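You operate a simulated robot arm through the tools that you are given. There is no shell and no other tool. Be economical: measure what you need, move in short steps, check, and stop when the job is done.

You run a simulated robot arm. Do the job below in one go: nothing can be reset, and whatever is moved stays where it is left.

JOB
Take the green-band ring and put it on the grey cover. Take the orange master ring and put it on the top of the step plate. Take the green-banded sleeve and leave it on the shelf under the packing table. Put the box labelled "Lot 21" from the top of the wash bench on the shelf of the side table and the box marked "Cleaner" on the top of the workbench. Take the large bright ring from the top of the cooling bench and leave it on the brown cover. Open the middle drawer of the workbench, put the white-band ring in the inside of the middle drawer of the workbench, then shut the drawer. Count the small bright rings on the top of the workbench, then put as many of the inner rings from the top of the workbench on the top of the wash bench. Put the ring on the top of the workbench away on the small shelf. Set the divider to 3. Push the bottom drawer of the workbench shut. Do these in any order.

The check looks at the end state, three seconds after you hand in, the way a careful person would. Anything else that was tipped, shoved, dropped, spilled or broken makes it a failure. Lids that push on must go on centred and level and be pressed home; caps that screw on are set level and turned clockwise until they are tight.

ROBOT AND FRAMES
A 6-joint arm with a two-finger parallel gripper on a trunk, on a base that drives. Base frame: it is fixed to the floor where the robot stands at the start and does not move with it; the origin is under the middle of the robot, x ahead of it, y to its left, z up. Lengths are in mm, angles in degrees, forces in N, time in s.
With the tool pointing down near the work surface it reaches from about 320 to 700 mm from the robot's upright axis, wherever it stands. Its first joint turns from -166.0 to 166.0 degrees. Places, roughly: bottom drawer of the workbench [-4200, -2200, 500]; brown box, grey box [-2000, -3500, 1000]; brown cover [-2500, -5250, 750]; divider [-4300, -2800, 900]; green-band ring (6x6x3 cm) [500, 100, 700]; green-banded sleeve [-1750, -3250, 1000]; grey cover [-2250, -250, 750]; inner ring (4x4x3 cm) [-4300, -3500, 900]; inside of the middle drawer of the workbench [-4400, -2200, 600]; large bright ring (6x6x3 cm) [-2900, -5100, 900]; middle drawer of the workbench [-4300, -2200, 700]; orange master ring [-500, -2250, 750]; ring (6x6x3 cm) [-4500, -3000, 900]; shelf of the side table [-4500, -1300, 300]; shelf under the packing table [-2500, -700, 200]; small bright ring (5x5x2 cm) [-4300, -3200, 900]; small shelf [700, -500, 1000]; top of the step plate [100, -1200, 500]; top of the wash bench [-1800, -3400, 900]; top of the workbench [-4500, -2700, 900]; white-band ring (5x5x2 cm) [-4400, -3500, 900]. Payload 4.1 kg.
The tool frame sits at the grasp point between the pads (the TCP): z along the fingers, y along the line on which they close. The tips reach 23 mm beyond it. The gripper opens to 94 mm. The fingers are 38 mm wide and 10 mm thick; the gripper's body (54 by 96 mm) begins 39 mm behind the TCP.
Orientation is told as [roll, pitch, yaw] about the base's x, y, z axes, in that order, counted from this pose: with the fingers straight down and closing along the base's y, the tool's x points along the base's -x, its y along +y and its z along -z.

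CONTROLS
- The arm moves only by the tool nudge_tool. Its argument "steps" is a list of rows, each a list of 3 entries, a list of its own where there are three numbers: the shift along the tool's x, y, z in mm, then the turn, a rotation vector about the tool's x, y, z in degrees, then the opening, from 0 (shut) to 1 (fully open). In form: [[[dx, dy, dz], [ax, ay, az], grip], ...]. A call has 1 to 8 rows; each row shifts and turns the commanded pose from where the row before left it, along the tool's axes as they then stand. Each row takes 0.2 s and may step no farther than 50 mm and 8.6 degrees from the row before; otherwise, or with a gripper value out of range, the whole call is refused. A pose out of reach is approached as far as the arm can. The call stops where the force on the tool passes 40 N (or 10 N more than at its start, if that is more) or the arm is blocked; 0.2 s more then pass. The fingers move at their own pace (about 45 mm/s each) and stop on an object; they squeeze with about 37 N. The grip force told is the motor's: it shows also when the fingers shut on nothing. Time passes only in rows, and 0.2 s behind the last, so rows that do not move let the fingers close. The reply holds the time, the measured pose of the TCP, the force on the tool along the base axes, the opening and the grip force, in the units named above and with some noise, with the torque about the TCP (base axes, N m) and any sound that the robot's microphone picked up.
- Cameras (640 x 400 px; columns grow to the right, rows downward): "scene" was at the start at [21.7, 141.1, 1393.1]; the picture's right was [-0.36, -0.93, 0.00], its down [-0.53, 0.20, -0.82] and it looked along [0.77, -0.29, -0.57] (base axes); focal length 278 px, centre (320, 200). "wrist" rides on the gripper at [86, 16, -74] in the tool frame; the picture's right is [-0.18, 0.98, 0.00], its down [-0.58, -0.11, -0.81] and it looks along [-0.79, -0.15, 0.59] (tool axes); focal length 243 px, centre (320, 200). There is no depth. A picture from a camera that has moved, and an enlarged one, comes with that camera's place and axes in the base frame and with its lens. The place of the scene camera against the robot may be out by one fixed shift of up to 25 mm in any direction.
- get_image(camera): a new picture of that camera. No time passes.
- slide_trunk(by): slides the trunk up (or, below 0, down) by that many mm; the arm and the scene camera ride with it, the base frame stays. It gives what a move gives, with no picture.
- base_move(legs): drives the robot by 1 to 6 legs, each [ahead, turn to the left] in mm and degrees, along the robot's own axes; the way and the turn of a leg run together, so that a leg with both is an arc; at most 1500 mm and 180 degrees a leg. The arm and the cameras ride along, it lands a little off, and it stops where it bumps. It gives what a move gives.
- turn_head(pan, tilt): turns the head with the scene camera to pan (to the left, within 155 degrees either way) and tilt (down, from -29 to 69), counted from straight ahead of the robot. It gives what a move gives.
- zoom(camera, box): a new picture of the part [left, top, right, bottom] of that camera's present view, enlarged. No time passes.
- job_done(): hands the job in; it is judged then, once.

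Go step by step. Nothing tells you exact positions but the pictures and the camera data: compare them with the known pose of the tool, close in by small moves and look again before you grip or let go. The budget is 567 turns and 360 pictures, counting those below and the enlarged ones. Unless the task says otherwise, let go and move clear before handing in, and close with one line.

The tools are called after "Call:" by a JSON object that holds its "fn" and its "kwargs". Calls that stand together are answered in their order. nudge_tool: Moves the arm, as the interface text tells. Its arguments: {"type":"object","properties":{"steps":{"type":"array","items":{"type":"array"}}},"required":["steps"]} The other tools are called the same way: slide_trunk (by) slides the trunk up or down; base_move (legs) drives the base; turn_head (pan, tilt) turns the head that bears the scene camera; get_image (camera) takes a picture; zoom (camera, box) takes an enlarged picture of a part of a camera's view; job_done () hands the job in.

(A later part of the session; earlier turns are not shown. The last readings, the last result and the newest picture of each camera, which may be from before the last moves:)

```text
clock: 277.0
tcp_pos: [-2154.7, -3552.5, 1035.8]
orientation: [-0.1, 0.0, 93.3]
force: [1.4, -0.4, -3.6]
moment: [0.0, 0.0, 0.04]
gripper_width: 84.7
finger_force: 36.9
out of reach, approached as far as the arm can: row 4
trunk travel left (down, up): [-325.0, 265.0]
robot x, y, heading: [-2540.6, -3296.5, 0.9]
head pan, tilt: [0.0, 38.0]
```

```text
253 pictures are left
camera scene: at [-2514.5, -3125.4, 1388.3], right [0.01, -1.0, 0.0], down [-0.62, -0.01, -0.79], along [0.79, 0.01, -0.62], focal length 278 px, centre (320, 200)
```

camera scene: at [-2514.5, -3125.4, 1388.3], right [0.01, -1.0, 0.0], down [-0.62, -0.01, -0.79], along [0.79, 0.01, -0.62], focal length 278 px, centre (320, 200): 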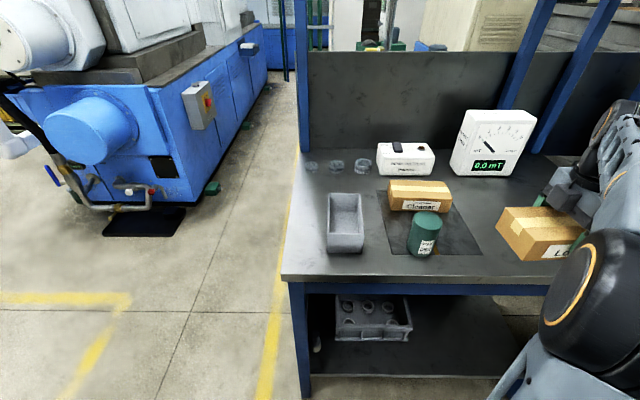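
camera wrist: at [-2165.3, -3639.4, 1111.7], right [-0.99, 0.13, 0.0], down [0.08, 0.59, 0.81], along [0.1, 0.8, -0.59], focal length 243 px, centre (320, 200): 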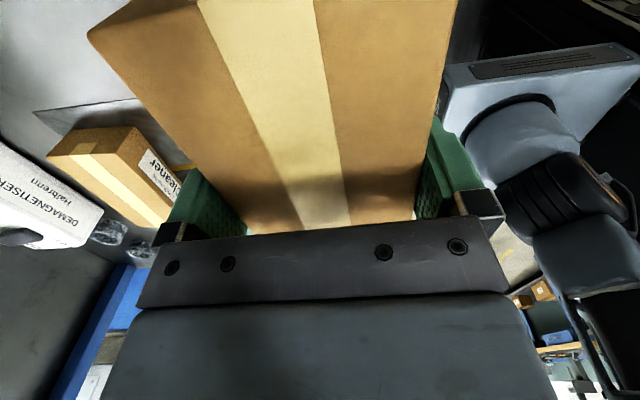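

Lot 21 is held. I drive to the west side of the room toward the side table and look.

Call:
{"fn": "base_move", "kwargs": {"legs": [[-200, 0], [0, 133], [1350, 0]]}}

Call:
{"fn": "turn_head", "kwargs": {"pan": 20, "tilt": 25}}

Call:
{"fn": "get_image", "kwargs": {"camera": "scene"}}

Call:
{"fn": "turn_head", "kwargs": {"pan": 75, "tilt": 25}}

Call:
{"fn": "get_image", "kwargs": {"camera": "scene"}}

```text
clock: 290.4
tcp_pos: [-3736.3, -1893.7, 1036.5]
orientation: [0.0, 0.0, -133.1]
force: [-0.7, -1.1, -3.1]
moment: [-0.05, -0.01, 0.03]
gripper_width: 84.7
finger_force: 37.1
trunk travel left (down, up): [-325.0, 265.0]
robot x, y, heading: [-3660.2, -2348.0, 134.4]
head pan, tilt: [0.0, 38.0]
```

```text
clock: 291.2
tcp_pos: [-3736.4, -1894.5, 1035.9]
orientation: [0.0, 0.0, -133.1]
force: [0.8, 0.2, -3.3]
moment: [-0.04, 0.0, 0.0]
gripper_width: 84.6
finger_force: 37.3
trunk travel left (down, up): [-325.0, 265.0]
robot x, y, heading: [-3656.1, -2348.0, 134.1]
head pan, tilt: [20.0, 25.0]
```

```text
252 pictures are left
camera scene: at [-3817.1, -2460.0, 1408.6], right [0.43, 0.9, 0.0], down [0.38, -0.18, -0.91], along [-0.82, 0.39, -0.42], focal length 278 px, centre (320, 200)
```

scene: 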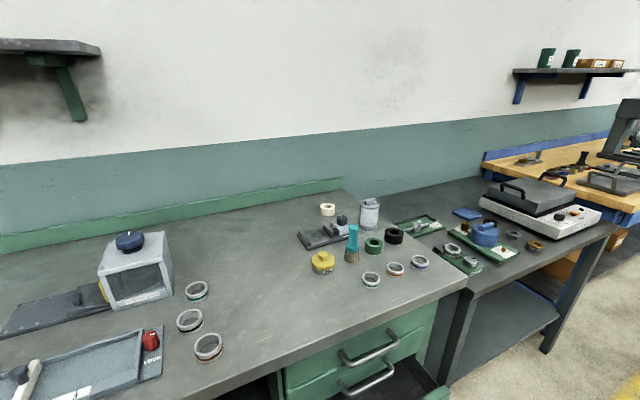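

```text
clock: 292.4
tcp_pos: [-3735.9, -1894.1, 1037.6]
orientation: [0.0, 0.1, -133.1]
force: [-0.2, -0.3, -2.3]
moment: [-0.01, -0.01, 0.02]
gripper_width: 84.9
finger_force: 36.8
trunk travel left (down, up): [-325.0, 265.0]
robot x, y, heading: [-3658.8, -2347.6, 134.1]
head pan, tilt: [75.0, 25.0]
```

```text
251 pictures are left
camera scene: at [-3814.5, -2545.1, 1408.7], right [-0.49, 0.87, 0.0], down [0.37, 0.21, -0.91], along [-0.79, -0.44, -0.42], focal length 278 px, centre (320, 200)
```

scene: 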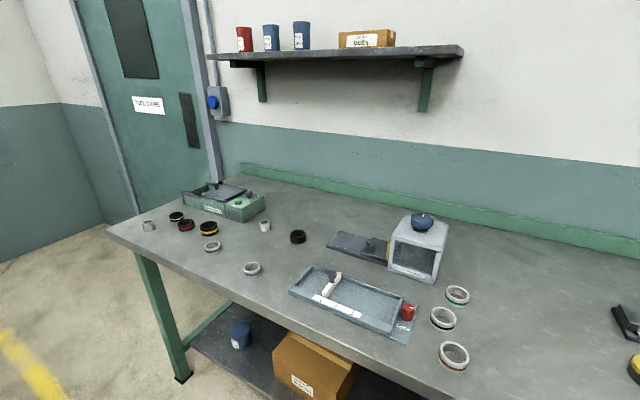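

The workbench and, beyond it, the side table with its shelf (about z = 300) are in view. I drive in front of the side table.

Call:
{"fn": "base_move", "kwargs": {"legs": [[0, -50], [980, 0], [0, 96]]}}

Call:
{"fn": "turn_head", "kwargs": {"pan": 0, "tilt": 40}}

Call:
{"fn": "get_image", "kwargs": {"camera": "scene"}}

```text
clock: 303.7
tcp_pos: [-3961.1, -1154.8, 1036.3]
orientation: [0.0, -0.1, -86.5]
force: [0.1, 0.7, -2.9]
moment: [0.01, 0.02, -0.04]
gripper_width: 84.9
finger_force: 36.4
trunk travel left (down, up): [-325.0, 265.0]
robot x, y, heading: [-3575.9, -1404.7, -179.1]
head pan, tilt: [75.0, 25.0]
```

```text
clock: 305.1
tcp_pos: [-3962.0, -1155.0, 1036.6]
orientation: [0.0, 0.0, -86.6]
force: [0.3, -0.1, -2.6]
moment: [-0.02, 0.02, 0.0]
gripper_width: 84.9
finger_force: 37.0
trunk travel left (down, up): [-325.0, 265.0]
robot x, y, heading: [-3578.3, -1407.9, -179.3]
head pan, tilt: [0.0, 40.0]
```

```text
250 pictures are left
camera scene: at [-3599.7, -1568.5, 1385.4], right [-0.02, 1.0, 0.0], down [0.64, 0.01, -0.77], along [-0.77, -0.01, -0.64], focal length 278 px, centre (320, 200)
```

scene: 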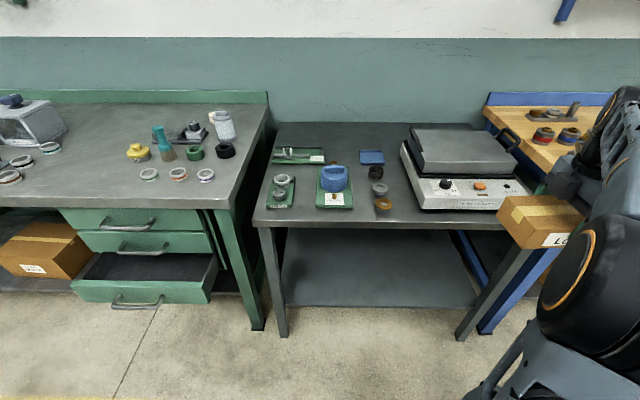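

The shelf is empty and clearly visible. I lower the trunk and arm in front of it.

Call:
{"fn": "slide_trunk", "kwargs": {"by": -325}}

Call:
{"fn": "nudge_tool", "kwargs": {"steps": [[[-25, 0, 40], [0, 0, 0], 0.6], [[-25, 0, 40], [0, 0, 0], 0.6], [[-25, 0, 40], [0, 0, 0], 0.6], [[-25, 0, 40], [0, 0, 0], 0.6], [[-25, 0, 40], [0, 0, 0], 0.6], [[-25, 0, 40], [0, 0, 0], 0.6], [[-25, 0, 40], [0, 0, 0], 0.6], [[0, 0, 0], [0, 0, 0], 0.6]]}}

Call:
{"fn": "get_image", "kwargs": {"camera": "scene"}}

```text
clock: 308.3
tcp_pos: [-3962.1, -1155.4, 711.8]
orientation: [0.0, 0.0, -86.5]
force: [0.7, -0.7, -3.4]
moment: [0.03, 0.0, 0.0]
gripper_width: 84.9
finger_force: 37.1
trunk travel left (down, up): [0.0, 590.0]
robot x, y, heading: [-3573.7, -1408.2, -179.1]
head pan, tilt: [0.0, 40.0]
```

```text
clock: 310.1
tcp_pos: [-3951.9, -1328.7, 429.8]
orientation: [0.0, 0.0, -86.5]
force: [-0.1, -0.8, -3.4]
moment: [0.02, 0.02, 0.0]
gripper_width: 85.0
finger_force: 37.3
trunk travel left (down, up): [0.0, 590.0]
robot x, y, heading: [-3576.5, -1410.2, -178.9]
head pan, tilt: [0.0, 40.0]
```

```text
249 pictures are left
camera scene: at [-3599.6, -1568.6, 1060.3], right [-0.02, 1.0, 0.0], down [0.64, 0.01, -0.77], along [-0.77, -0.01, -0.64], focal length 278 px, centre (320, 200)
```

scene: 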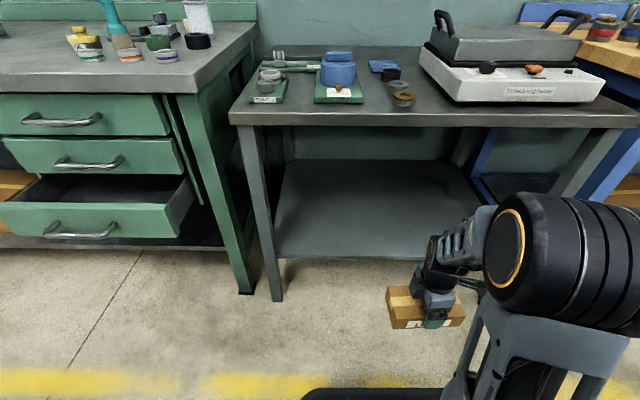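

Call:
{"fn": "nudge_tool", "kwargs": {"steps": [[[0, 0, 30], [0, 0, 0], 0.6], [[0, 0, 30], [0, 0, 0], 0.6], [[0, 0, 0], [0, 0, 0], 0.6]]}}

Call:
{"fn": "base_move", "kwargs": {"legs": [[130, 0]]}}

Call:
{"fn": "get_image", "kwargs": {"camera": "scene"}}

Call:
{"fn": "get_image", "kwargs": {"camera": "wrist"}}

```text
clock: 310.9
tcp_pos: [-3950.1, -1329.6, 370.4]
orientation: [-0.1, 0.0, -86.6]
force: [0.1, 1.2, -2.8]
moment: [0.02, 0.03, 0.02]
gripper_width: 84.7
finger_force: 37.0
trunk travel left (down, up): [0.0, 590.0]
robot x, y, heading: [-3576.3, -1409.0, -179.2]
head pan, tilt: [0.0, 40.0]
```

```text
clock: 312.2
tcp_pos: [-4084.6, -1332.5, 371.3]
orientation: [0.0, 0.0, -86.4]
force: [0.2, 1.1, -3.5]
moment: [0.03, 0.02, 0.04]
gripper_width: 84.7
finger_force: 37.4
trunk travel left (down, up): [0.0, 590.0]
robot x, y, heading: [-3712.1, -1409.6, -179.1]
head pan, tilt: [0.0, 40.0]
```

```text
248 pictures are left
camera scene: at [-3733.8, -1571.1, 1060.3], right [-0.02, 1.0, 0.0], down [0.64, 0.01, -0.77], along [-0.77, -0.01, -0.64], focal length 278 px, centre (320, 200)
```

scene: 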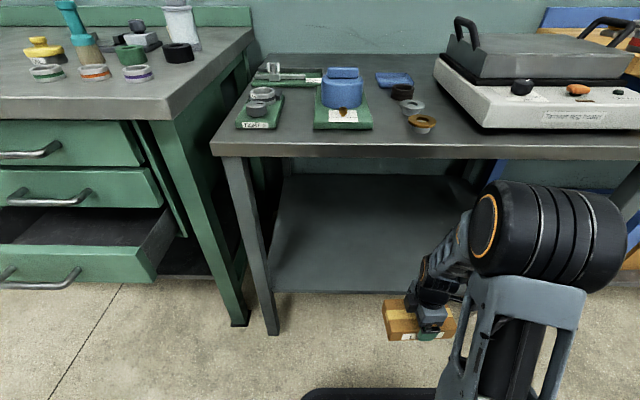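

```text
247 pictures are left
camera wrist: at [-4073.5, -1244.7, 446.6], right [0.99, -0.12, 0.0], down [-0.07, -0.59, 0.81], along [-0.1, -0.8, -0.59], focal length 243 px, centre (320, 200)
```

wrist: 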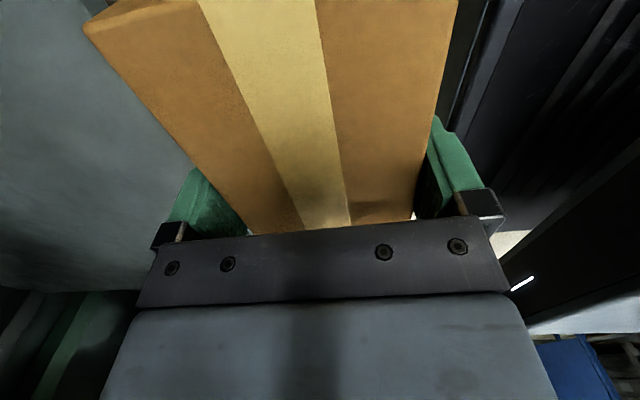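

I extend the arm under the table top in steps.

Call:
{"fn": "nudge_tool", "kwargs": {"steps": [[[3, -45, 0], [0, 0, 0], 0.6], [[3, -45, 0], [0, 0, 0], 0.6], [[0, 0, 0], [0, 0, 0], 0.6]]}}

Call:
{"fn": "get_image", "kwargs": {"camera": "scene"}}

```text
clock: 313.0
tcp_pos: [-4177.3, -1328.2, 370.2]
orientation: [0.1, 0.1, -86.5]
force: [0.0, -0.7, -2.9]
moment: [0.02, 0.01, -0.01]
gripper_width: 84.6
finger_force: 36.8
trunk travel left (down, up): [0.0, 590.0]
robot x, y, heading: [-3713.7, -1407.0, -179.2]
head pan, tilt: [0.0, 40.0]
```

```text
246 pictures are left
camera scene: at [-3733.8, -1571.1, 1060.3], right [-0.02, 1.0, 0.0], down [0.64, 0.01, -0.77], along [-0.77, -0.01, -0.64], focal length 278 px, centre (320, 200)
```

scene: 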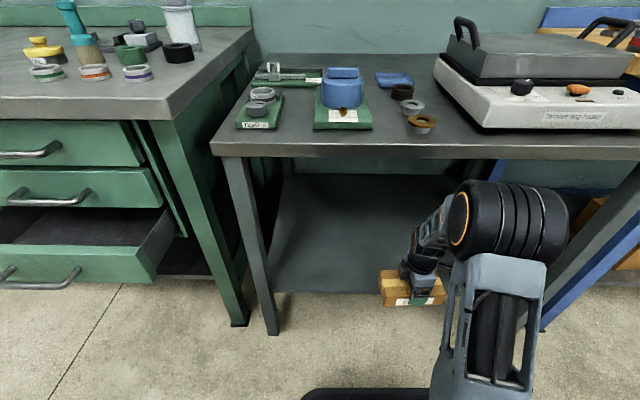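

Call:
{"fn": "nudge_tool", "kwargs": {"steps": [[[3, -49, 0], [0, 0, 0], 0.6], [[3, -49, 0], [0, 0, 0], 0.6], [[0, 0, 0], [0, 0, 0], 0.6]]}}

Call:
{"fn": "get_image", "kwargs": {"camera": "scene"}}

Call:
{"fn": "get_image", "kwargs": {"camera": "wrist"}}

```text
clock: 313.8
tcp_pos: [-4272.4, -1328.7, 372.9]
orientation: [0.1, 0.0, -86.4]
force: [-0.5, -0.5, -3.9]
moment: [-0.01, -0.02, 0.01]
gripper_width: 84.6
finger_force: 37.5
trunk travel left (down, up): [0.0, 590.0]
robot x, y, heading: [-3710.7, -1410.2, -179.0]
head pan, tilt: [0.0, 40.0]
```

```text
245 pictures are left
camera scene: at [-3733.9, -1571.1, 1060.3], right [-0.02, 1.0, 0.0], down [0.64, 0.01, -0.77], along [-0.77, -0.01, -0.64], focal length 278 px, centre (320, 200)
```

scene: 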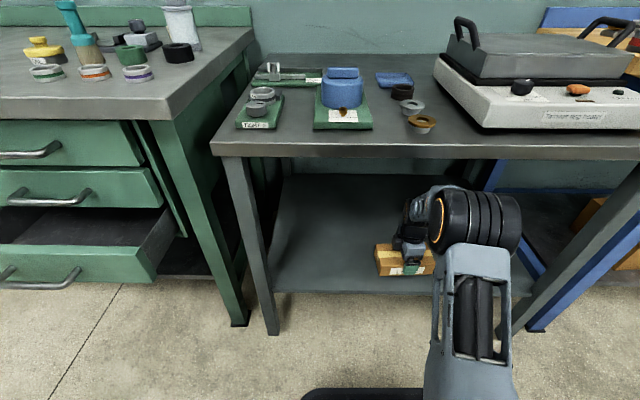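

```text
244 pictures are left
camera wrist: at [-4261.4, -1241.1, 447.7], right [0.99, -0.12, 0.0], down [-0.07, -0.59, 0.81], along [-0.1, -0.8, -0.59], focal length 243 px, centre (320, 200)
```

wrist: 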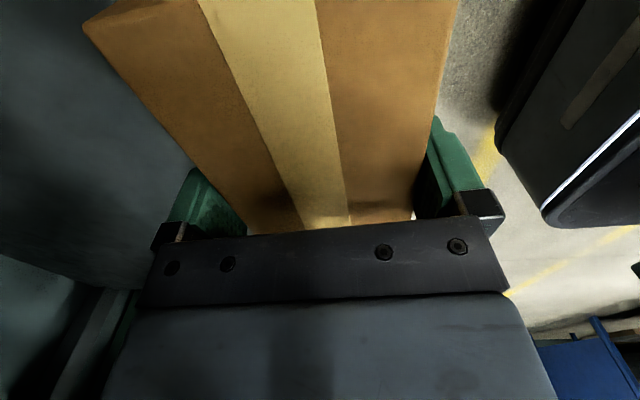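

Call:
{"fn": "nudge_tool", "kwargs": {"steps": [[[2, -30, 0], [0, 0, 0], 0.6], [[2, -20, 0], [0, 0, 0], 0.6], [[0, 0, 0], [0, 0, 0], 0.6]]}}

Call:
{"fn": "get_image", "kwargs": {"camera": "scene"}}

Call:
{"fn": "get_image", "kwargs": {"camera": "wrist"}}

```text
clock: 314.6
tcp_pos: [-4326.1, -1328.4, 371.7]
orientation: [0.1, 0.0, -86.4]
force: [-0.4, 0.2, -2.6]
moment: [0.03, -0.01, 0.03]
gripper_width: 84.5
finger_force: 37.8
trunk travel left (down, up): [0.0, 590.0]
robot x, y, heading: [-3706.1, -1408.6, -178.8]
head pan, tilt: [0.0, 40.0]
```

```text
243 pictures are left
camera scene: at [-3733.9, -1571.1, 1060.3], right [-0.02, 1.0, 0.0], down [0.64, 0.01, -0.77], along [-0.77, -0.01, -0.64], focal length 278 px, centre (320, 200)
```

scene: 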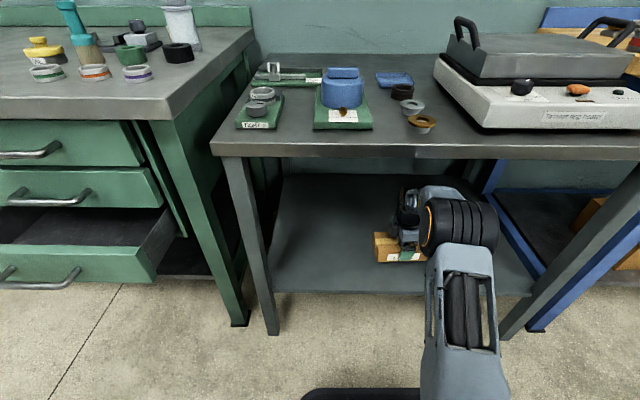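

```text
242 pictures are left
camera wrist: at [-4313.7, -1240.9, 446.7], right [0.99, -0.12, 0.0], down [-0.07, -0.59, 0.81], along [-0.1, -0.8, -0.59], focal length 243 px, centre (320, 200)
```

wrist: 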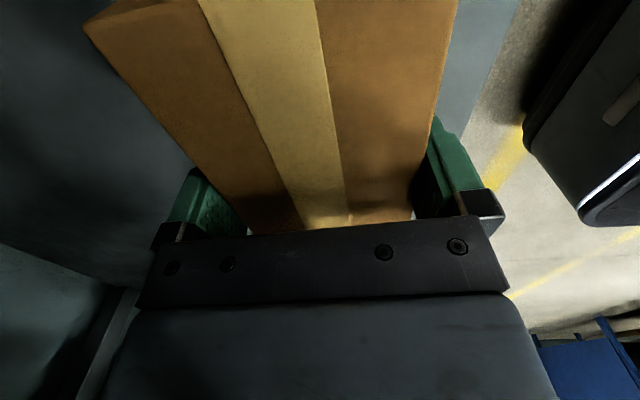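

The box is over the shelf. I lower slowly to contact.

Call:
{"fn": "nudge_tool", "kwargs": {"steps": [[[0, 0, 15], [0, 0, 0], 0.6], [[0, 0, 10], [0, 0, 0], 0.6], [[0, 0, 6], [0, 0, 0], 0.6], [[0, 0, 6], [0, 0, 0], 0.6], [[0, 0, 6], [0, 0, 0], 0.6], [[0, 0, 6], [0, 0, 0], 0.6], [[0, 0, 6], [0, 0, 0], 0.6], [[0, 0, 6], [0, 0, 0], 0.6]]}}

```text
clock: 316.4
tcp_pos: [-4325.1, -1329.5, 318.3]
orientation: [-0.3, 0.0, -86.4]
force: [3.1, -0.9, 19.1]
moment: [-0.34, -1.13, 0.09]
gripper_width: 84.5
finger_force: 36.9
trunk travel left (down, up): [0.0, 590.0]
robot x, y, heading: [-3711.4, -1410.3, -179.1]
head pan, tilt: [0.0, 40.0]
stopped in row 8: the force on the tool passed its limit (the readings are from after the stop); the commanded pose is now the measured one
```

Call:
{"fn": "nudge_tool", "kwargs": {"steps": [[[0, 0, -1], [0, 0, 0], 0.8], [[0, 0, 0], [0, 0, 0], 1], [[0, 0, 0], [0, 0, 0], 1], [[0, 0, -20], [0, 0, 0], 1], [[0, 0, -30], [0, 0, 0], 1], [[0, 0, -30], [0, 0, 0], 1]]}}

Call:
{"fn": "get_image", "kwargs": {"camera": "wrist"}}

```text
clock: 317.8
tcp_pos: [-4325.1, -1329.4, 397.7]
orientation: [-0.1, 0.0, -86.5]
force: [0.2, -0.6, -0.3]
moment: [-0.02, -0.01, 0.01]
gripper_width: 94.2
finger_force: 0.0
trunk travel left (down, up): [0.0, 590.0]
robot x, y, heading: [-3711.8, -1408.3, -179.0]
head pan, tilt: [0.0, 40.0]
```

```text
241 pictures are left
camera wrist: at [-4312.6, -1241.8, 472.7], right [0.99, -0.12, 0.0], down [-0.07, -0.59, 0.81], along [-0.1, -0.8, -0.59], focal length 243 px, centre (320, 200)
```

wrist: 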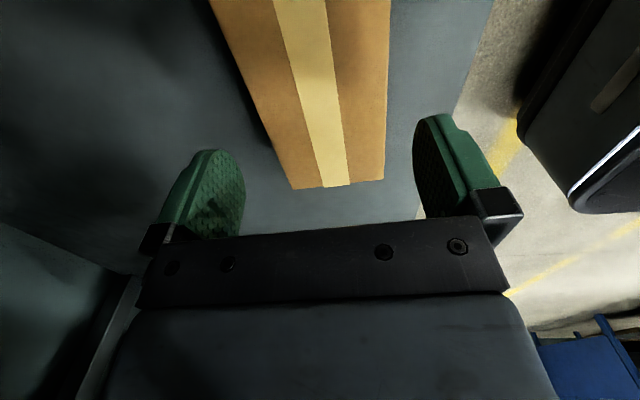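

Lot 21 sits on the shelf. I retract, then look at the workbench drawers.

Call:
{"fn": "nudge_tool", "kwargs": {"steps": [[[-3, 45, -4], [0, 0, 0], 1], [[-3, 45, 0], [0, 0, 0], 0.8], [[-3, 45, 0], [0, 0, 0], 0.6], [[-3, 45, 0], [0, 0, 0], 0.4], [[-3, 45, 0], [0, 0, 0], 0.2], [[0, 45, 0], [0, 0, 0], 0], [[0, 20, 0], [0, 0, 0], 0]]}}

Call:
{"fn": "base_move", "kwargs": {"legs": [[-250, 0]]}}

Call:
{"fn": "get_image", "kwargs": {"camera": "scene"}}

```text
clock: 319.4
tcp_pos: [-4034.6, -1325.7, 400.6]
orientation: [-0.2, 0.1, -86.5]
force: [-0.4, -0.9, 0.5]
moment: [0.01, 0.01, 0.03]
gripper_width: 0.0
finger_force: 28.5
trunk travel left (down, up): [0.0, 590.0]
robot x, y, heading: [-3710.2, -1413.3, -178.9]
head pan, tilt: [0.0, 40.0]
```

```text
clock: 321.2
tcp_pos: [-3790.9, -1321.4, 399.6]
orientation: [-0.3, 0.1, -86.2]
force: [0.6, 0.5, -0.4]
moment: [-0.03, 0.03, 0.03]
gripper_width: 0.0
finger_force: 36.5
trunk travel left (down, up): [0.0, 590.0]
robot x, y, heading: [-3469.0, -1400.7, -178.8]
head pan, tilt: [0.0, 40.0]
```

```text
240 pictures are left
camera scene: at [-3489.8, -1566.0, 1060.3], right [-0.02, 1.0, 0.0], down [0.64, 0.01, -0.77], along [-0.77, -0.02, -0.64], focal length 278 px, centre (320, 200)
```

scene: 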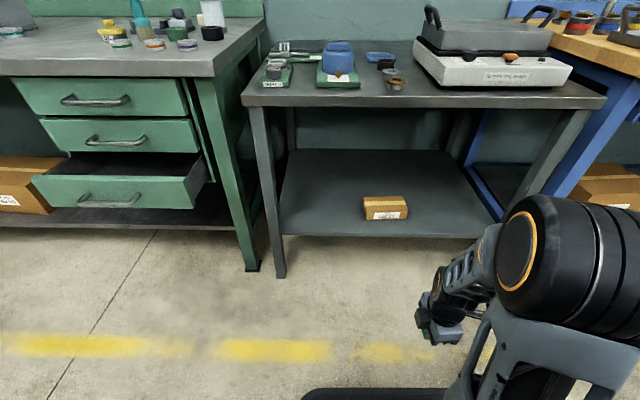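

Call:
{"fn": "base_move", "kwargs": {"legs": [[0, 89], [800, 0], [0, -90]]}}

Call:
{"fn": "turn_head", "kwargs": {"pan": 0, "tilt": 40}}

Call:
{"fn": "get_image", "kwargs": {"camera": "scene"}}

Call:
{"fn": "get_image", "kwargs": {"camera": "wrist"}}

```text
clock: 333.2
tcp_pos: [-3792.8, -2109.8, 400.1]
orientation: [-0.2, 0.2, -89.6]
force: [0.4, 0.6, -0.8]
moment: [-0.01, -0.01, 0.0]
gripper_width: 0.2
finger_force: 37.5
trunk travel left (down, up): [0.0, 590.0]
robot x, y, heading: [-3480.0, -2213.5, 177.8]
head pan, tilt: [0.0, 40.0]
```

```text
clock: 333.8
tcp_pos: [-3793.7, -2110.7, 399.2]
orientation: [-0.2, 0.1, -89.6]
force: [-0.4, 0.0, -0.7]
moment: [0.0, -0.02, 0.02]
gripper_width: 0.1
finger_force: 36.7
trunk travel left (down, up): [0.0, 590.0]
robot x, y, heading: [-3473.9, -2211.9, 177.8]
head pan, tilt: [0.0, 40.0]
```

```text
239 pictures are left
camera scene: at [-3507.3, -2371.3, 1060.3], right [0.04, 1.0, 0.0], down [0.64, -0.02, -0.77], along [-0.77, 0.03, -0.64], focal length 278 px, centre (320, 200)
```

scene: 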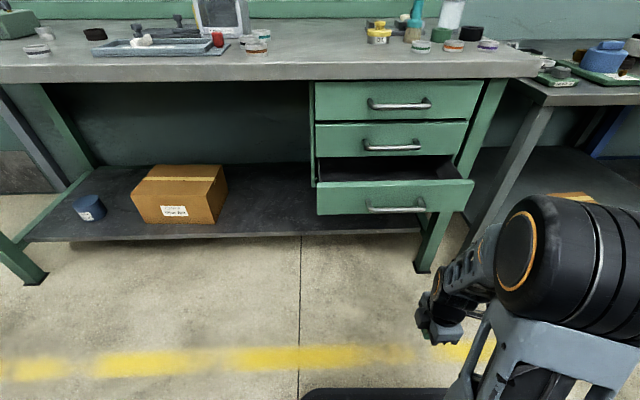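

```text
238 pictures are left
camera wrist: at [-3775.8, -2023.1, 475.5], right [0.98, -0.18, 0.0], down [-0.1, -0.58, 0.81], along [-0.14, -0.79, -0.59], focal length 243 px, centre (320, 200)
```

wrist: 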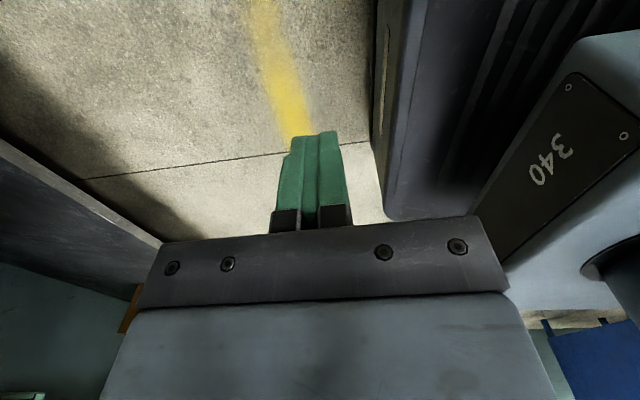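

Drawer handles: bottom about [-4030, -2150, 580] (open ~120 mm), middle about [-4150, -2155, 690]. I raise the trunk and turn the tool horizontal, pointing at the drawers with fingers stacked vertically.

Call:
{"fn": "slide_trunk", "kwargs": {"by": 200}}

Call:
{"fn": "nudge_tool", "kwargs": {"steps": [[[0, 0, -10], [8.5, 0, 0], 0], [[0, 0, 0], [8.5, 0, 0], 0], [[0, 0, 0], [8.5, 0, 0], 0], [[0, 0, 0], [8.5, 0, 0], 0], [[0, 0, 0], [8.5, 0, 0], 0], [[0, 0, 0], [8.5, 0, 0], 0], [[0, 0, 0], [8.5, 0, 0], 0], [[0, 0, 0], [8.5, 0, 0], 0]]}}

Call:
{"fn": "nudge_tool", "kwargs": {"steps": [[[0, 0, 0], [8.5, 0, 0], 0], [[0, 0, 0], [8.5, 0, 0], 0], [[0, 0, 0], [5, 0, 0], 0], [[0, 0, 0], [0, 0, 0], 0]]}}

Call:
{"fn": "get_image", "kwargs": {"camera": "scene"}}

Call:
{"fn": "get_image", "kwargs": {"camera": "wrist"}}

```text
clock: 335.9
tcp_pos: [-3793.2, -2109.6, 600.5]
orientation: [-0.2, 0.1, -89.7]
force: [-0.1, -0.5, -0.5]
moment: [0.03, 0.0, 0.0]
gripper_width: 0.0
finger_force: 36.5
trunk travel left (down, up): [-200.0, 390.0]
robot x, y, heading: [-3479.1, -2207.3, 177.9]
head pan, tilt: [0.0, 40.0]
```

```text
clock: 337.9
tcp_pos: [-3877.4, -2156.6, 849.6]
orientation: [-60.2, -2.1, -90.8]
force: [0.0, 0.0, 0.2]
moment: [0.01, -0.01, 0.01]
gripper_width: 0.0
finger_force: 36.9
out of reach, approached as far as the arm can: row 1, 2, 3, 4, 5, 6, 7, 8
trunk travel left (down, up): [-200.0, 390.0]
robot x, y, heading: [-3477.3, -2213.8, 178.2]
head pan, tilt: [0.0, 40.0]
stopped in row 8: the arm was blocked; the commanded pose is now the measured one
```

```text
clock: 338.5
tcp_pos: [-3882.6, -2169.8, 852.8]
orientation: [-61.5, -4.2, -92.4]
force: [0.9, 0.2, 0.2]
moment: [-0.02, 0.02, -0.02]
gripper_width: 0.0
finger_force: 36.4
out of reach, approached as far as the arm can: row 1, 2
trunk travel left (down, up): [-200.0, 390.0]
robot x, y, heading: [-3476.9, -2209.9, 177.9]
head pan, tilt: [0.0, 40.0]
stopped in row 2: the arm was blocked; the commanded pose is now the measured one
```

```text
237 pictures are left
camera scene: at [-3507.3, -2371.3, 1260.3], right [0.04, 1.0, 0.0], down [0.64, -0.02, -0.77], along [-0.77, 0.03, -0.64], focal length 278 px, centre (320, 200)
```

scene: 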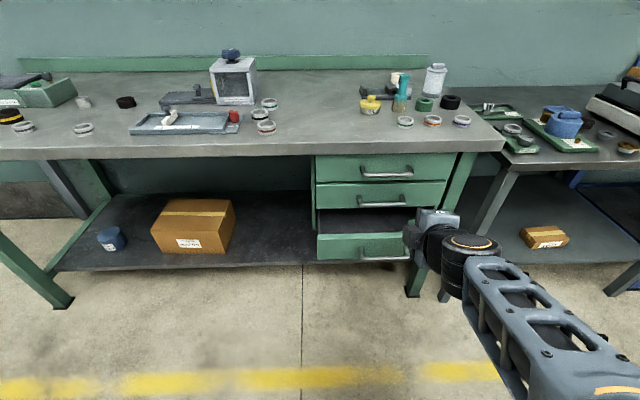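

```text
236 pictures are left
camera wrist: at [-3803.6, -2084.9, 868.9], right [0.46, -0.27, -0.85], down [0.64, -0.57, 0.52], along [-0.62, -0.78, -0.09], focal length 243 px, centre (320, 200)
```

wrist: 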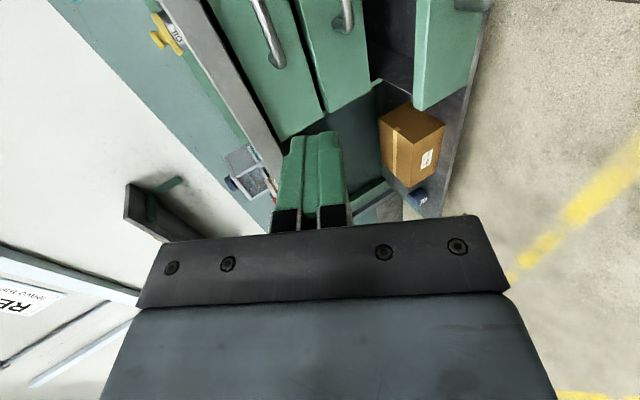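

Call:
{"fn": "nudge_tool", "kwargs": {"steps": [[[0, -21.6, 39.6], [0, 0, 0], 0], [[0, -21.6, 39.6], [0, 0, 0], 0], [[0, -21.6, 39.6], [0, 0, 0], 0], [[0, 0, 0], [8.5, 0, 0], 0], [[0, 0, 0], [8.5, 0, 0], 0], [[0, 0, 0], [8.5, 0, 0], 0], [[0, 0, 0], [0, 0, 0], 0]]}}

```text
clock: 340.1
tcp_pos: [-4008.5, -2149.9, 905.1]
orientation: [-66.3, -1.4, -98.9]
force: [-0.9, -1.1, 0.3]
moment: [0.0, 0.01, 0.02]
gripper_width: 0.0
finger_force: 36.9
out of reach, approached as far as the arm can: row 1, 2, 4, 5, 6
trunk travel left (down, up): [-200.0, 390.0]
robot x, y, heading: [-3478.3, -2210.2, 177.6]
head pan, tilt: [0.0, 40.0]
```

Call:
{"fn": "slide_trunk", "kwargs": {"by": -150}}

Call:
{"fn": "nudge_tool", "kwargs": {"steps": [[[0, 0, 0], [6, 0, 3], 0], [[0, 0, 0], [6, 0, 3], 0], [[0, 0, 0], [6, 0, 3], 0], [[0, 0, 0], [0, 0, 0], 0]]}}

Call:
{"fn": "get_image", "kwargs": {"camera": "scene"}}

Call:
{"fn": "get_image", "kwargs": {"camera": "wrist"}}

```text
clock: 341.9
tcp_pos: [-4007.6, -2150.1, 755.4]
orientation: [-66.3, -1.3, -98.9]
force: [0.1, 0.7, -0.3]
moment: [0.01, 0.0, 0.0]
gripper_width: 0.0
finger_force: 37.0
trunk travel left (down, up): [-50.0, 540.0]
robot x, y, heading: [-3474.3, -2210.6, 177.9]
head pan, tilt: [0.0, 40.0]
```

```text
clock: 342.9
tcp_pos: [-4007.3, -2146.4, 754.0]
orientation: [-81.1, -8.2, -102.3]
force: [0.5, -1.0, 0.2]
moment: [-0.03, -0.03, -0.01]
gripper_width: 0.1
finger_force: 36.1
out of reach, approached as far as the arm can: row 1
trunk travel left (down, up): [-50.0, 540.0]
robot x, y, heading: [-3472.8, -2208.7, 177.8]
head pan, tilt: [0.0, 40.0]
```

```text
235 pictures are left
camera scene: at [-3507.4, -2371.3, 1110.3], right [0.04, 1.0, 0.0], down [0.64, -0.02, -0.77], along [-0.77, 0.03, -0.64], focal length 278 px, centre (320, 200)
```

scene: 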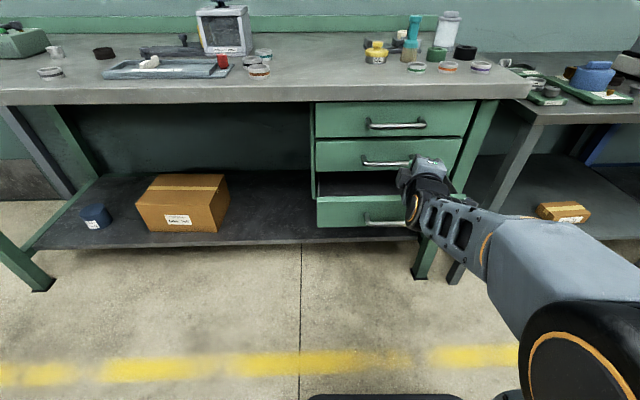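

```text
234 pictures are left
camera wrist: at [-3913.8, -2079.3, 738.3], right [0.08, -0.35, -0.94], down [0.65, -0.7, 0.31], along [-0.76, -0.63, 0.17], focal length 243 px, centre (320, 200)
```

wrist: 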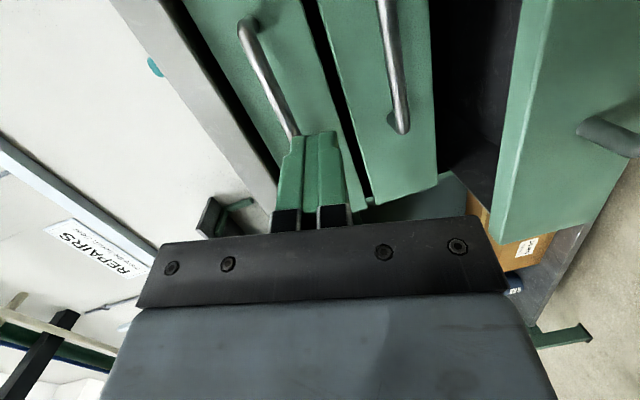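

Call:
{"fn": "nudge_tool", "kwargs": {"steps": [[[0, 0, 0], [2.9, -3.9, -2.6], 0], [[0, 0, 0], [2.9, -3.9, -2.6], 0], [[0, 0, 0], [2.9, -3.9, -2.6], 0], [[0, 0, 0], [0, 0, 0], 0]]}}

Call:
{"fn": "get_image", "kwargs": {"camera": "wrist"}}

```text
clock: 343.9
tcp_pos: [-4007.7, -2145.7, 754.5]
orientation: [-90.7, -1.1, -89.9]
force: [-1.1, -0.1, 0.4]
moment: [-0.01, -0.01, 0.05]
gripper_width: 0.0
finger_force: 36.7
trunk travel left (down, up): [-50.0, 540.0]
robot x, y, heading: [-3477.9, -2209.5, 177.9]
head pan, tilt: [0.0, 40.0]
```

```text
233 pictures are left
camera wrist: at [-3931.6, -2059.6, 735.8], right [-0.01, -0.2, -0.98], down [0.81, -0.58, 0.11], along [-0.59, -0.79, 0.17], focal length 243 px, centre (320, 200)
```

wrist: 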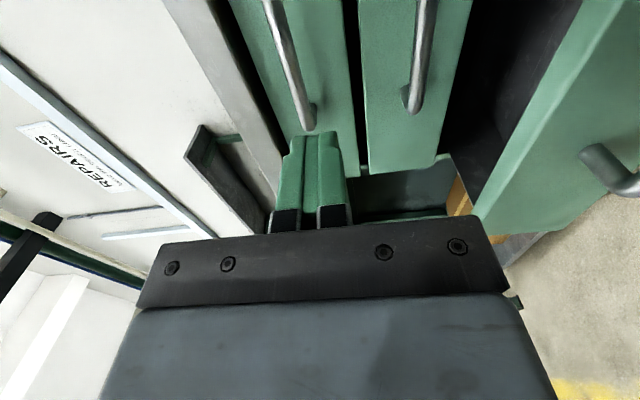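

The tool is now level, facing the drawers. I lower it to just above the bottom handle to push the drawer panel.

Call:
{"fn": "slide_trunk", "kwargs": {"by": -50}}

Call:
{"fn": "nudge_tool", "kwargs": {"steps": [[[0, 34, -15], [0, 0, 0], 0], [[0, 34, 0], [0, 0, 0], 0], [[0, 34, 0], [0, 0, 0], 0], [[0, 0, 0], [0, 0, 0], 0]]}}

Call:
{"fn": "get_image", "kwargs": {"camera": "wrist"}}

Call:
{"fn": "get_image", "kwargs": {"camera": "scene"}}

```text
clock: 344.8
tcp_pos: [-4007.7, -2145.8, 703.9]
orientation: [-90.7, -1.2, -90.0]
force: [1.0, 0.2, 0.2]
moment: [0.0, 0.03, -0.03]
gripper_width: 0.0
finger_force: 36.9
trunk travel left (down, up): [0.0, 590.0]
robot x, y, heading: [-3472.9, -2210.7, 177.9]
head pan, tilt: [0.0, 40.0]
```

```text
clock: 345.8
tcp_pos: [-3995.1, -2150.3, 601.0]
orientation: [-90.8, -1.2, -90.0]
force: [0.1, 0.0, 0.5]
moment: [0.01, 0.04, 0.02]
gripper_width: 0.0
finger_force: 37.8
trunk travel left (down, up): [0.0, 590.0]
robot x, y, heading: [-3477.6, -2213.5, 178.2]
head pan, tilt: [0.0, 40.0]
```

```text
232 pictures are left
camera wrist: at [-3918.4, -2062.7, 582.9], right [-0.01, -0.2, -0.98], down [0.81, -0.58, 0.11], along [-0.59, -0.79, 0.17], focal length 243 px, centre (320, 200)
```

wrist: 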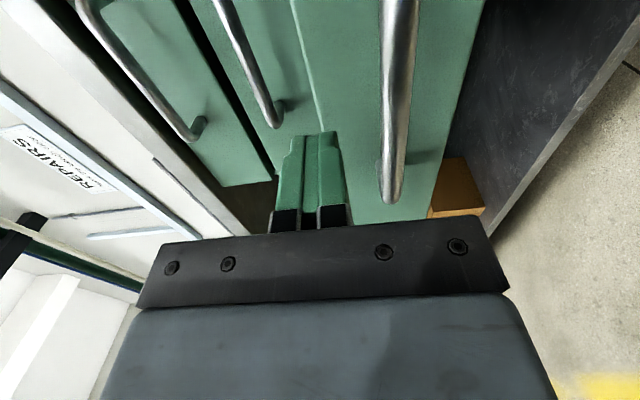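

```text
231 pictures are left
camera scene: at [-3507.3, -2371.3, 1060.3], right [0.04, 1.0, 0.0], down [0.64, -0.02, -0.77], along [-0.77, 0.03, -0.64], focal length 278 px, centre (320, 200)
```

scene: 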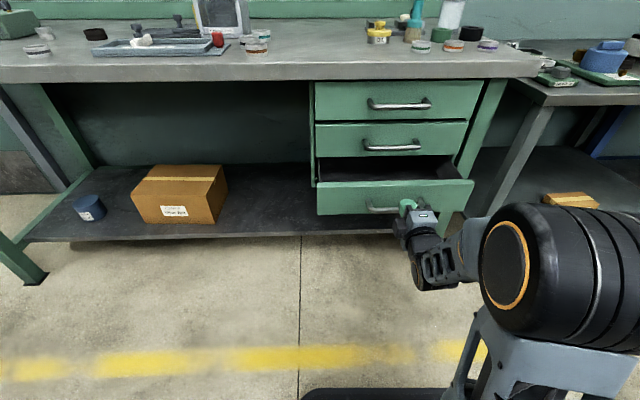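

Call:
{"fn": "nudge_tool", "kwargs": {"steps": [[[0, 10, 0], [0, 0, 0], 0], [[0, 0, 25], [0, 0, 0], 0], [[0, 0, 20], [0, 0, 0], 0], [[0, 0, 15], [0, 0, 0], 0], [[0, 0, 15], [0, 0, 0], 0], [[0, 0, 15], [0, 0, 0], 0], [[0, 0, 15], [0, 0, 0], 0], [[0, 0, 15], [0, 0, 0], 0]]}}

Call:
{"fn": "get_image", "kwargs": {"camera": "scene"}}

```text
clock: 347.6
tcp_pos: [-4114.6, -2149.3, 593.8]
orientation: [-90.7, -1.2, -90.0]
force: [1.0, 0.6, 0.3]
moment: [-0.01, -0.05, 0.01]
gripper_width: 0.0
finger_force: 37.2
trunk travel left (down, up): [0.0, 590.0]
robot x, y, heading: [-3471.9, -2213.2, 177.9]
head pan, tilt: [0.0, 40.0]
```

```text
230 pictures are left
camera scene: at [-3507.3, -2371.3, 1060.3], right [0.04, 1.0, 0.0], down [0.64, -0.02, -0.77], along [-0.77, 0.03, -0.64], focal length 278 px, centre (320, 200)
```

scene: 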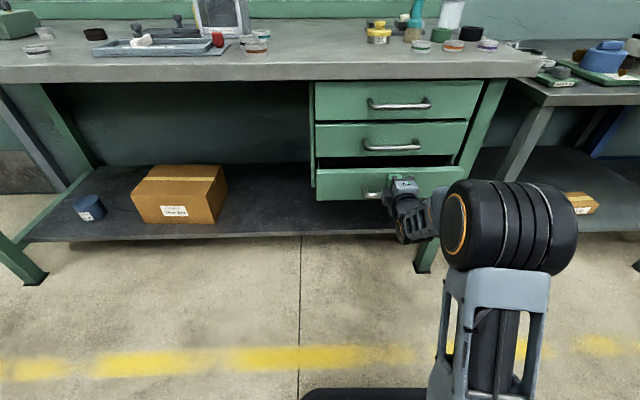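

The drawer is moving in. I keep pushing.

Call:
{"fn": "nudge_tool", "kwargs": {"steps": [[[0, 0, 15], [0, 0, 0], 0], [[0, 0, 15], [0, 0, 0], 0], [[0, 0, 12], [0, 0, 0], 0], [[0, 0, 8], [0, 0, 0], 0], [[0, 0, 6], [0, 0, 0], 0], [[0, 0, 6], [0, 0, 0], 0], [[0, 0, 6], [0, 0, 0], 0]]}}

Call:
{"fn": "get_image", "kwargs": {"camera": "scene"}}

```text
clock: 349.2
tcp_pos: [-4174.4, -2146.9, 595.9]
orientation: [-90.6, -1.2, -90.0]
force: [21.2, -1.3, 5.8]
moment: [-0.06, 0.02, 0.03]
gripper_width: 0.1
finger_force: 37.0
trunk travel left (down, up): [0.0, 590.0]
robot x, y, heading: [-3478.3, -2212.2, 178.0]
head pan, tilt: [0.0, 40.0]
stopped in row 7: the force on the tool passed its limit (the readings are from after the stop); the commanded pose is now the measured one
```

```text
229 pictures are left
camera scene: at [-3505.2, -2371.4, 1060.5], right [0.04, 1.0, 0.0], down [0.64, -0.02, -0.77], along [-0.77, 0.03, -0.64], focal length 278 px, centre (320, 200)
```

scene: 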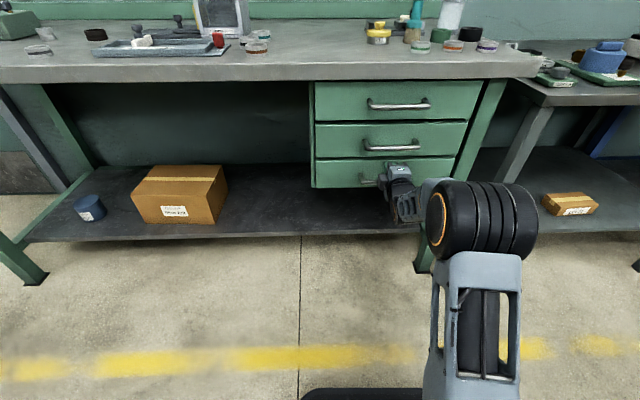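

The bottom drawer is shut (panel at about x = -4197). I back off, open the fingers and rise to the middle handle.

Call:
{"fn": "nudge_tool", "kwargs": {"steps": [[[0, 0, -45], [0, 0, 0], 0], [[0, 0, -45], [0, 0, 0], 0.5], [[0, -40, 0], [0, 0, 0], 0.5], [[0, -38, 0], [0, 0, 0], 0.5], [[0, 0, 0], [0, 0, 0], 0.5]]}}

Call:
{"fn": "get_image", "kwargs": {"camera": "wrist"}}

Call:
{"fn": "zoom", "kwargs": {"camera": "scene", "box": [300, 70, 500, 230]}}

```text
clock: 350.4
tcp_pos: [-4086.7, -2148.3, 672.5]
orientation: [-90.5, -1.2, -90.0]
force: [-0.5, -0.3, -0.2]
moment: [-0.01, -0.02, -0.01]
gripper_width: 47.0
finger_force: 0.1
trunk travel left (down, up): [0.0, 590.0]
robot x, y, heading: [-3474.0, -2213.1, 178.0]
head pan, tilt: [0.0, 40.0]
```

```text
228 pictures are left
camera wrist: at [-4011.3, -2062.8, 655.2], right [-0.01, -0.2, -0.98], down [0.81, -0.58, 0.12], along [-0.59, -0.79, 0.17], focal length 243 px, centre (320, 200)
```

wrist: 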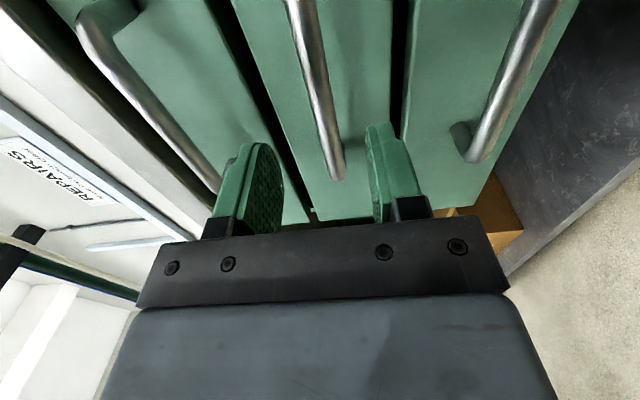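

```text
2.50 times, centred on (400, 150) of scene
camera zoom: at [-3507.0, -2371.3, 1060.3], right [0.04, 1.0, 0.0], down [0.64, -0.02, -0.77], along [-0.77, 0.03, -0.64], focal length 694 px, centre (120, 325)
```

zoom: 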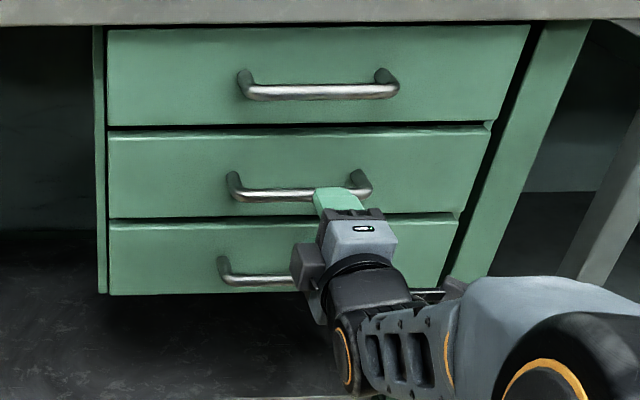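

Call:
{"fn": "nudge_tool", "kwargs": {"steps": [[[0, -1, 30], [0, 0, 0], 0.5], [[0, 0, 30], [0, 0, 0], 0.5], [[0, 0, 10], [0, 0, 0], 0.5], [[0, 0, 0], [0, 0, 0], 0.2], [[0, 0, 0], [0, 0, 0], 0.05], [[0, 0, 0], [0, 0, 0], 0.05], [[0, 0, 0], [0, 0, 0], 0.05]]}}

Call:
{"fn": "get_image", "kwargs": {"camera": "wrist"}}

```text
clock: 352.0
tcp_pos: [-4154.9, -2148.0, 672.2]
orientation: [-90.4, -1.0, -89.9]
force: [0.6, 0.5, -5.0]
moment: [1.82, 0.0, -0.17]
gripper_width: 15.2
finger_force: 45.0
trunk travel left (down, up): [0.0, 590.0]
robot x, y, heading: [-3475.3, -2213.2, 177.9]
head pan, tilt: [0.0, 40.0]
```

```text
226 pictures are left
camera wrist: at [-4079.2, -2061.8, 655.1], right [0.0, -0.2, -0.98], down [0.81, -0.58, 0.12], along [-0.59, -0.79, 0.17], focal length 243 px, centre (320, 200)
```

wrist: 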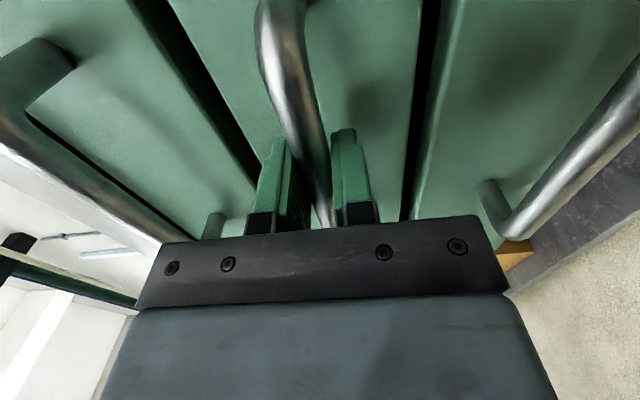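

Handle gripped. I pull the drawer open with the arm.

Call:
{"fn": "nudge_tool", "kwargs": {"steps": [[[0, 0, -15], [0, 0, 0], 0.05], [[0, 0, -25], [0, 0, 0], 0.05], [[0, 0, -25], [0, 0, 0], 0.05], [[0, 0, -25], [0, 0, 0], 0.05], [[0, 0, -25], [0, 0, 0], 0.05], [[0, 0, -25], [0, 0, 0], 0.05], [[0, 0, -20], [0, 0, 0], 0.05], [[0, 0, 0], [0, 0, 0], 0.05]]}}

Call:
{"fn": "get_image", "kwargs": {"camera": "scene"}}

```text
clock: 353.8
tcp_pos: [-3994.6, -2148.3, 672.6]
orientation: [-90.7, -0.9, -89.9]
force: [0.3, -27.0, 7.1]
moment: [1.77, 0.03, -0.01]
gripper_width: 15.1
finger_force: 45.0
trunk travel left (down, up): [0.0, 590.0]
robot x, y, heading: [-3476.6, -2211.9, 178.1]
head pan, tilt: [0.0, 40.0]
```

```text
225 pictures are left
camera scene: at [-3506.3, -2373.4, 1060.1], right [0.04, 1.0, 0.0], down [0.64, -0.02, -0.77], along [-0.77, 0.03, -0.64], focal length 278 px, centre (320, 200)
```

scene: 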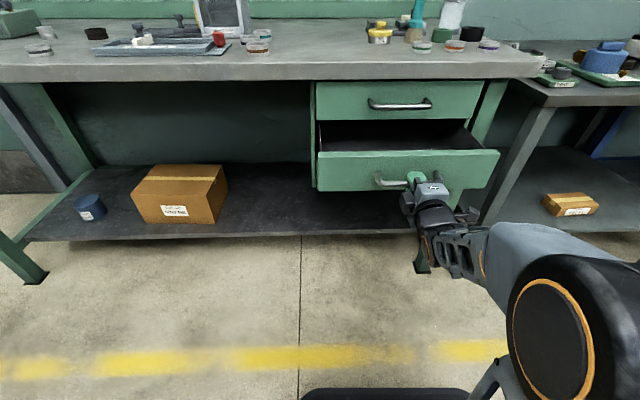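

The middle drawer is open about 160 mm. I let go, back off and bring the tool upright again.

Call:
{"fn": "nudge_tool", "kwargs": {"steps": [[[0, 0, 0], [0, 0, 0], 0.3], [[0, 0, 0], [0, 0, 0], 0.5], [[0, 0, 0], [0, 0, 0], 0.5]]}}

Call:
{"fn": "base_move", "kwargs": {"legs": [[-250, 0]]}}

Call:
{"fn": "get_image", "kwargs": {"camera": "scene"}}

```text
clock: 354.6
tcp_pos: [-3995.6, -2146.9, 671.3]
orientation: [-90.3, -1.2, -89.9]
force: [0.2, 0.5, -0.3]
moment: [0.01, 0.0, -0.01]
gripper_width: 47.0
finger_force: 0.0
trunk travel left (down, up): [0.0, 590.0]
robot x, y, heading: [-3475.1, -2210.9, 178.2]
head pan, tilt: [0.0, 40.0]
```

```text
clock: 356.4
tcp_pos: [-3744.7, -2156.2, 671.5]
orientation: [-90.3, -1.2, -89.9]
force: [0.3, 0.0, 0.1]
moment: [-0.02, -0.02, 0.0]
gripper_width: 46.9
finger_force: 0.0
trunk travel left (down, up): [0.0, 590.0]
robot x, y, heading: [-3222.6, -2217.7, 177.9]
head pan, tilt: [0.0, 40.0]
```

```text
224 pictures are left
camera scene: at [-3255.4, -2380.4, 1060.3], right [0.04, 1.0, 0.0], down [0.64, -0.02, -0.77], along [-0.77, 0.03, -0.64], focal length 278 px, centre (320, 200)
```

scene: 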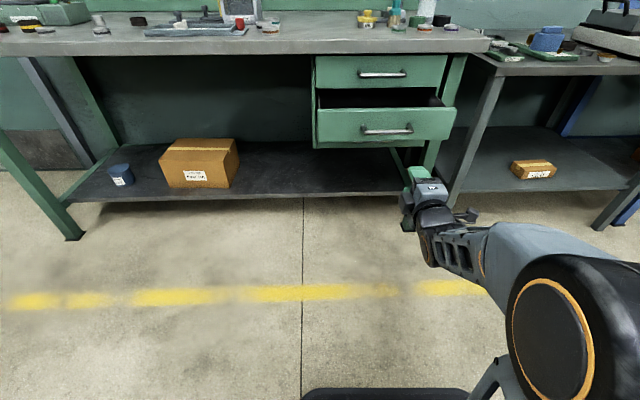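

Call:
{"fn": "slide_trunk", "kwargs": {"by": 325}}

Call:
{"fn": "nudge_tool", "kwargs": {"steps": [[[0, 0, 0], [-8.5, 0, 0], 0.6], [[0, 0, 0], [-8.5, 0, 0], 0.6], [[0, 0, 0], [-8.5, 0, 0], 0.6], [[0, 0, 0], [-8.5, 0, 0], 0.6], [[0, 0, 0], [-8.5, 0, 0], 0.6], [[0, 0, 0], [-8.5, 0, 0], 0.6], [[0, 0, 0], [-8.5, 0, 0], 0.6], [[0, 0, 0], [-8.5, 0, 0], 0.6]]}}

Call:
{"fn": "nudge_tool", "kwargs": {"steps": [[[0, 0, 0], [-8.5, 0, 0], 0.6], [[0, 0, 0], [-8.5, 0, 0], 0.6], [[0, 0, 0], [-5.3, 1, 0], 0.6], [[0, 0, 0], [0, 0, 8.5], 0.6], [[0, 0, 0], [0, 0, 8.5], 0.6], [[0, 0, 0], [0, 0, 8.5], 0.6], [[0, 0, 0], [0, 0, 8.5], 0.6], [[0, 0, 0], [0, 0, 8.5], 0.6]]}}

Call:
{"fn": "nudge_tool", "kwargs": {"steps": [[[0, 0, 0], [0, 0, 8.5], 0.6], [[0, 0, 0], [0, 0, 8.5], 0.6], [[0, 0, 0], [0, 0, 8.5], 0.6], [[0, 0, 0], [0, 0, 8.5], 0.6], [[0, 0, 0], [0, 0, 8.5], 0.6], [[0, 0, 0], [0, 0, 5], 0.6]]}}

```text
clock: 359.6
tcp_pos: [-3744.7, -2157.6, 995.4]
orientation: [-90.4, -1.1, -90.0]
force: [-0.7, -0.2, 0.1]
moment: [-0.05, -0.01, 0.02]
gripper_width: 46.9
finger_force: 0.0
trunk travel left (down, up): [-325.0, 265.0]
robot x, y, heading: [-3222.3, -2219.8, 177.8]
head pan, tilt: [0.0, 40.0]
```

```text
clock: 361.4
tcp_pos: [-3725.2, -2109.1, 968.8]
orientation: [-24.4, -4.7, -88.4]
force: [0.9, -0.8, -0.4]
moment: [0.02, -0.02, -0.02]
gripper_width: 56.4
finger_force: 0.2
out of reach, approached as far as the arm can: row 7, 8
trunk travel left (down, up): [-325.0, 265.0]
robot x, y, heading: [-3223.7, -2221.8, 177.9]
head pan, tilt: [0.0, 40.0]
```

```text
clock: 363.2
tcp_pos: [-3712.0, -2093.7, 940.4]
orientation: [2.9, -14.9, -130.7]
force: [0.0, -0.1, 0.8]
moment: [-0.03, 0.01, -0.01]
gripper_width: 56.6
finger_force: 0.1
out of reach, approached as far as the arm can: row 1, 2, 3
trunk travel left (down, up): [-325.0, 265.0]
robot x, y, heading: [-3222.9, -2220.9, 178.0]
head pan, tilt: [0.0, 40.0]
```

```text
clock: 364.6
tcp_pos: [-3711.1, -2093.4, 939.9]
orientation: [13.0, -7.9, -178.7]
force: [1.3, -0.2, -0.2]
moment: [0.01, 0.03, 0.0]
gripper_width: 56.4
finger_force: 0.1
trunk travel left (down, up): [-325.0, 265.0]
robot x, y, heading: [-3228.6, -2223.8, 178.0]
head pan, tilt: [0.0, 40.0]
```

Call:
{"fn": "nudge_tool", "kwargs": {"steps": [[[0, 0, -20], [6.5, 4, 0], 0.7], [[0, 0, -20], [6.5, 4, 0], 0.7], [[20, 0, -40], [0, 0, 0], 0.8], [[20, 0, -30], [0, 0, 0], 0.8]]}}

Call:
{"fn": "base_move", "kwargs": {"legs": [[0, 90], [1100, 0], [0, -90], [350, 0]]}}

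Call:
{"fn": "turn_head", "kwargs": {"pan": 0, "tilt": 35}}

Call:
{"fn": "get_image", "kwargs": {"camera": "scene"}}

```text
clock: 365.6
tcp_pos: [-3646.8, -2070.0, 1010.5]
orientation: [13.5, -8.4, -178.6]
force: [0.8, 0.3, 1.0]
moment: [-0.02, -0.02, 0.05]
gripper_width: 75.4
finger_force: 0.1
out of reach, approached as far as the arm can: row 1, 2
trunk travel left (down, up): [-325.0, 265.0]
robot x, y, heading: [-3225.9, -2220.3, 177.9]
head pan, tilt: [0.0, 40.0]
```

```text
clock: 380.9
tcp_pos: [-4018.9, -3143.3, 1011.8]
orientation: [13.5, -8.4, 179.6]
force: [0.1, 0.4, 0.6]
moment: [0.01, -0.01, -0.02]
gripper_width: 75.0
finger_force: 0.0
trunk travel left (down, up): [-325.0, 265.0]
robot x, y, heading: [-3598.6, -3309.6, 176.1]
head pan, tilt: [0.0, 40.0]
```

```text
clock: 381.6
tcp_pos: [-4018.5, -3142.4, 1010.3]
orientation: [13.4, -8.5, 179.6]
force: [-0.6, -0.9, -0.3]
moment: [-0.02, -0.02, -0.01]
gripper_width: 75.2
finger_force: 0.0
trunk travel left (down, up): [-325.0, 265.0]
robot x, y, heading: [-3603.3, -3306.3, 176.0]
head pan, tilt: [0.0, 35.0]
```

```text
223 pictures are left
camera scene: at [-3641.5, -3465.3, 1392.9], right [0.07, 1.0, 0.0], down [0.57, -0.04, -0.82], along [-0.82, 0.06, -0.57], focal length 278 px, centre (320, 200)
```

scene: 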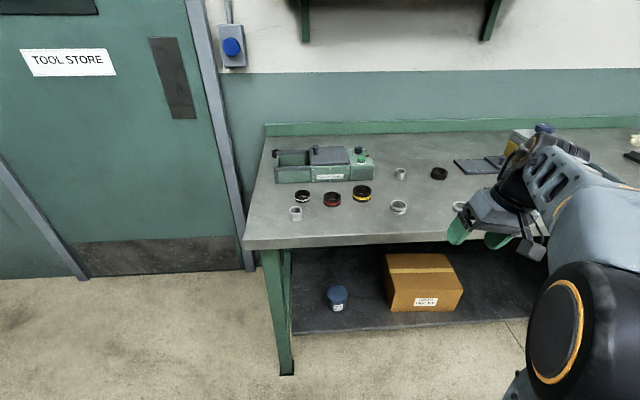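

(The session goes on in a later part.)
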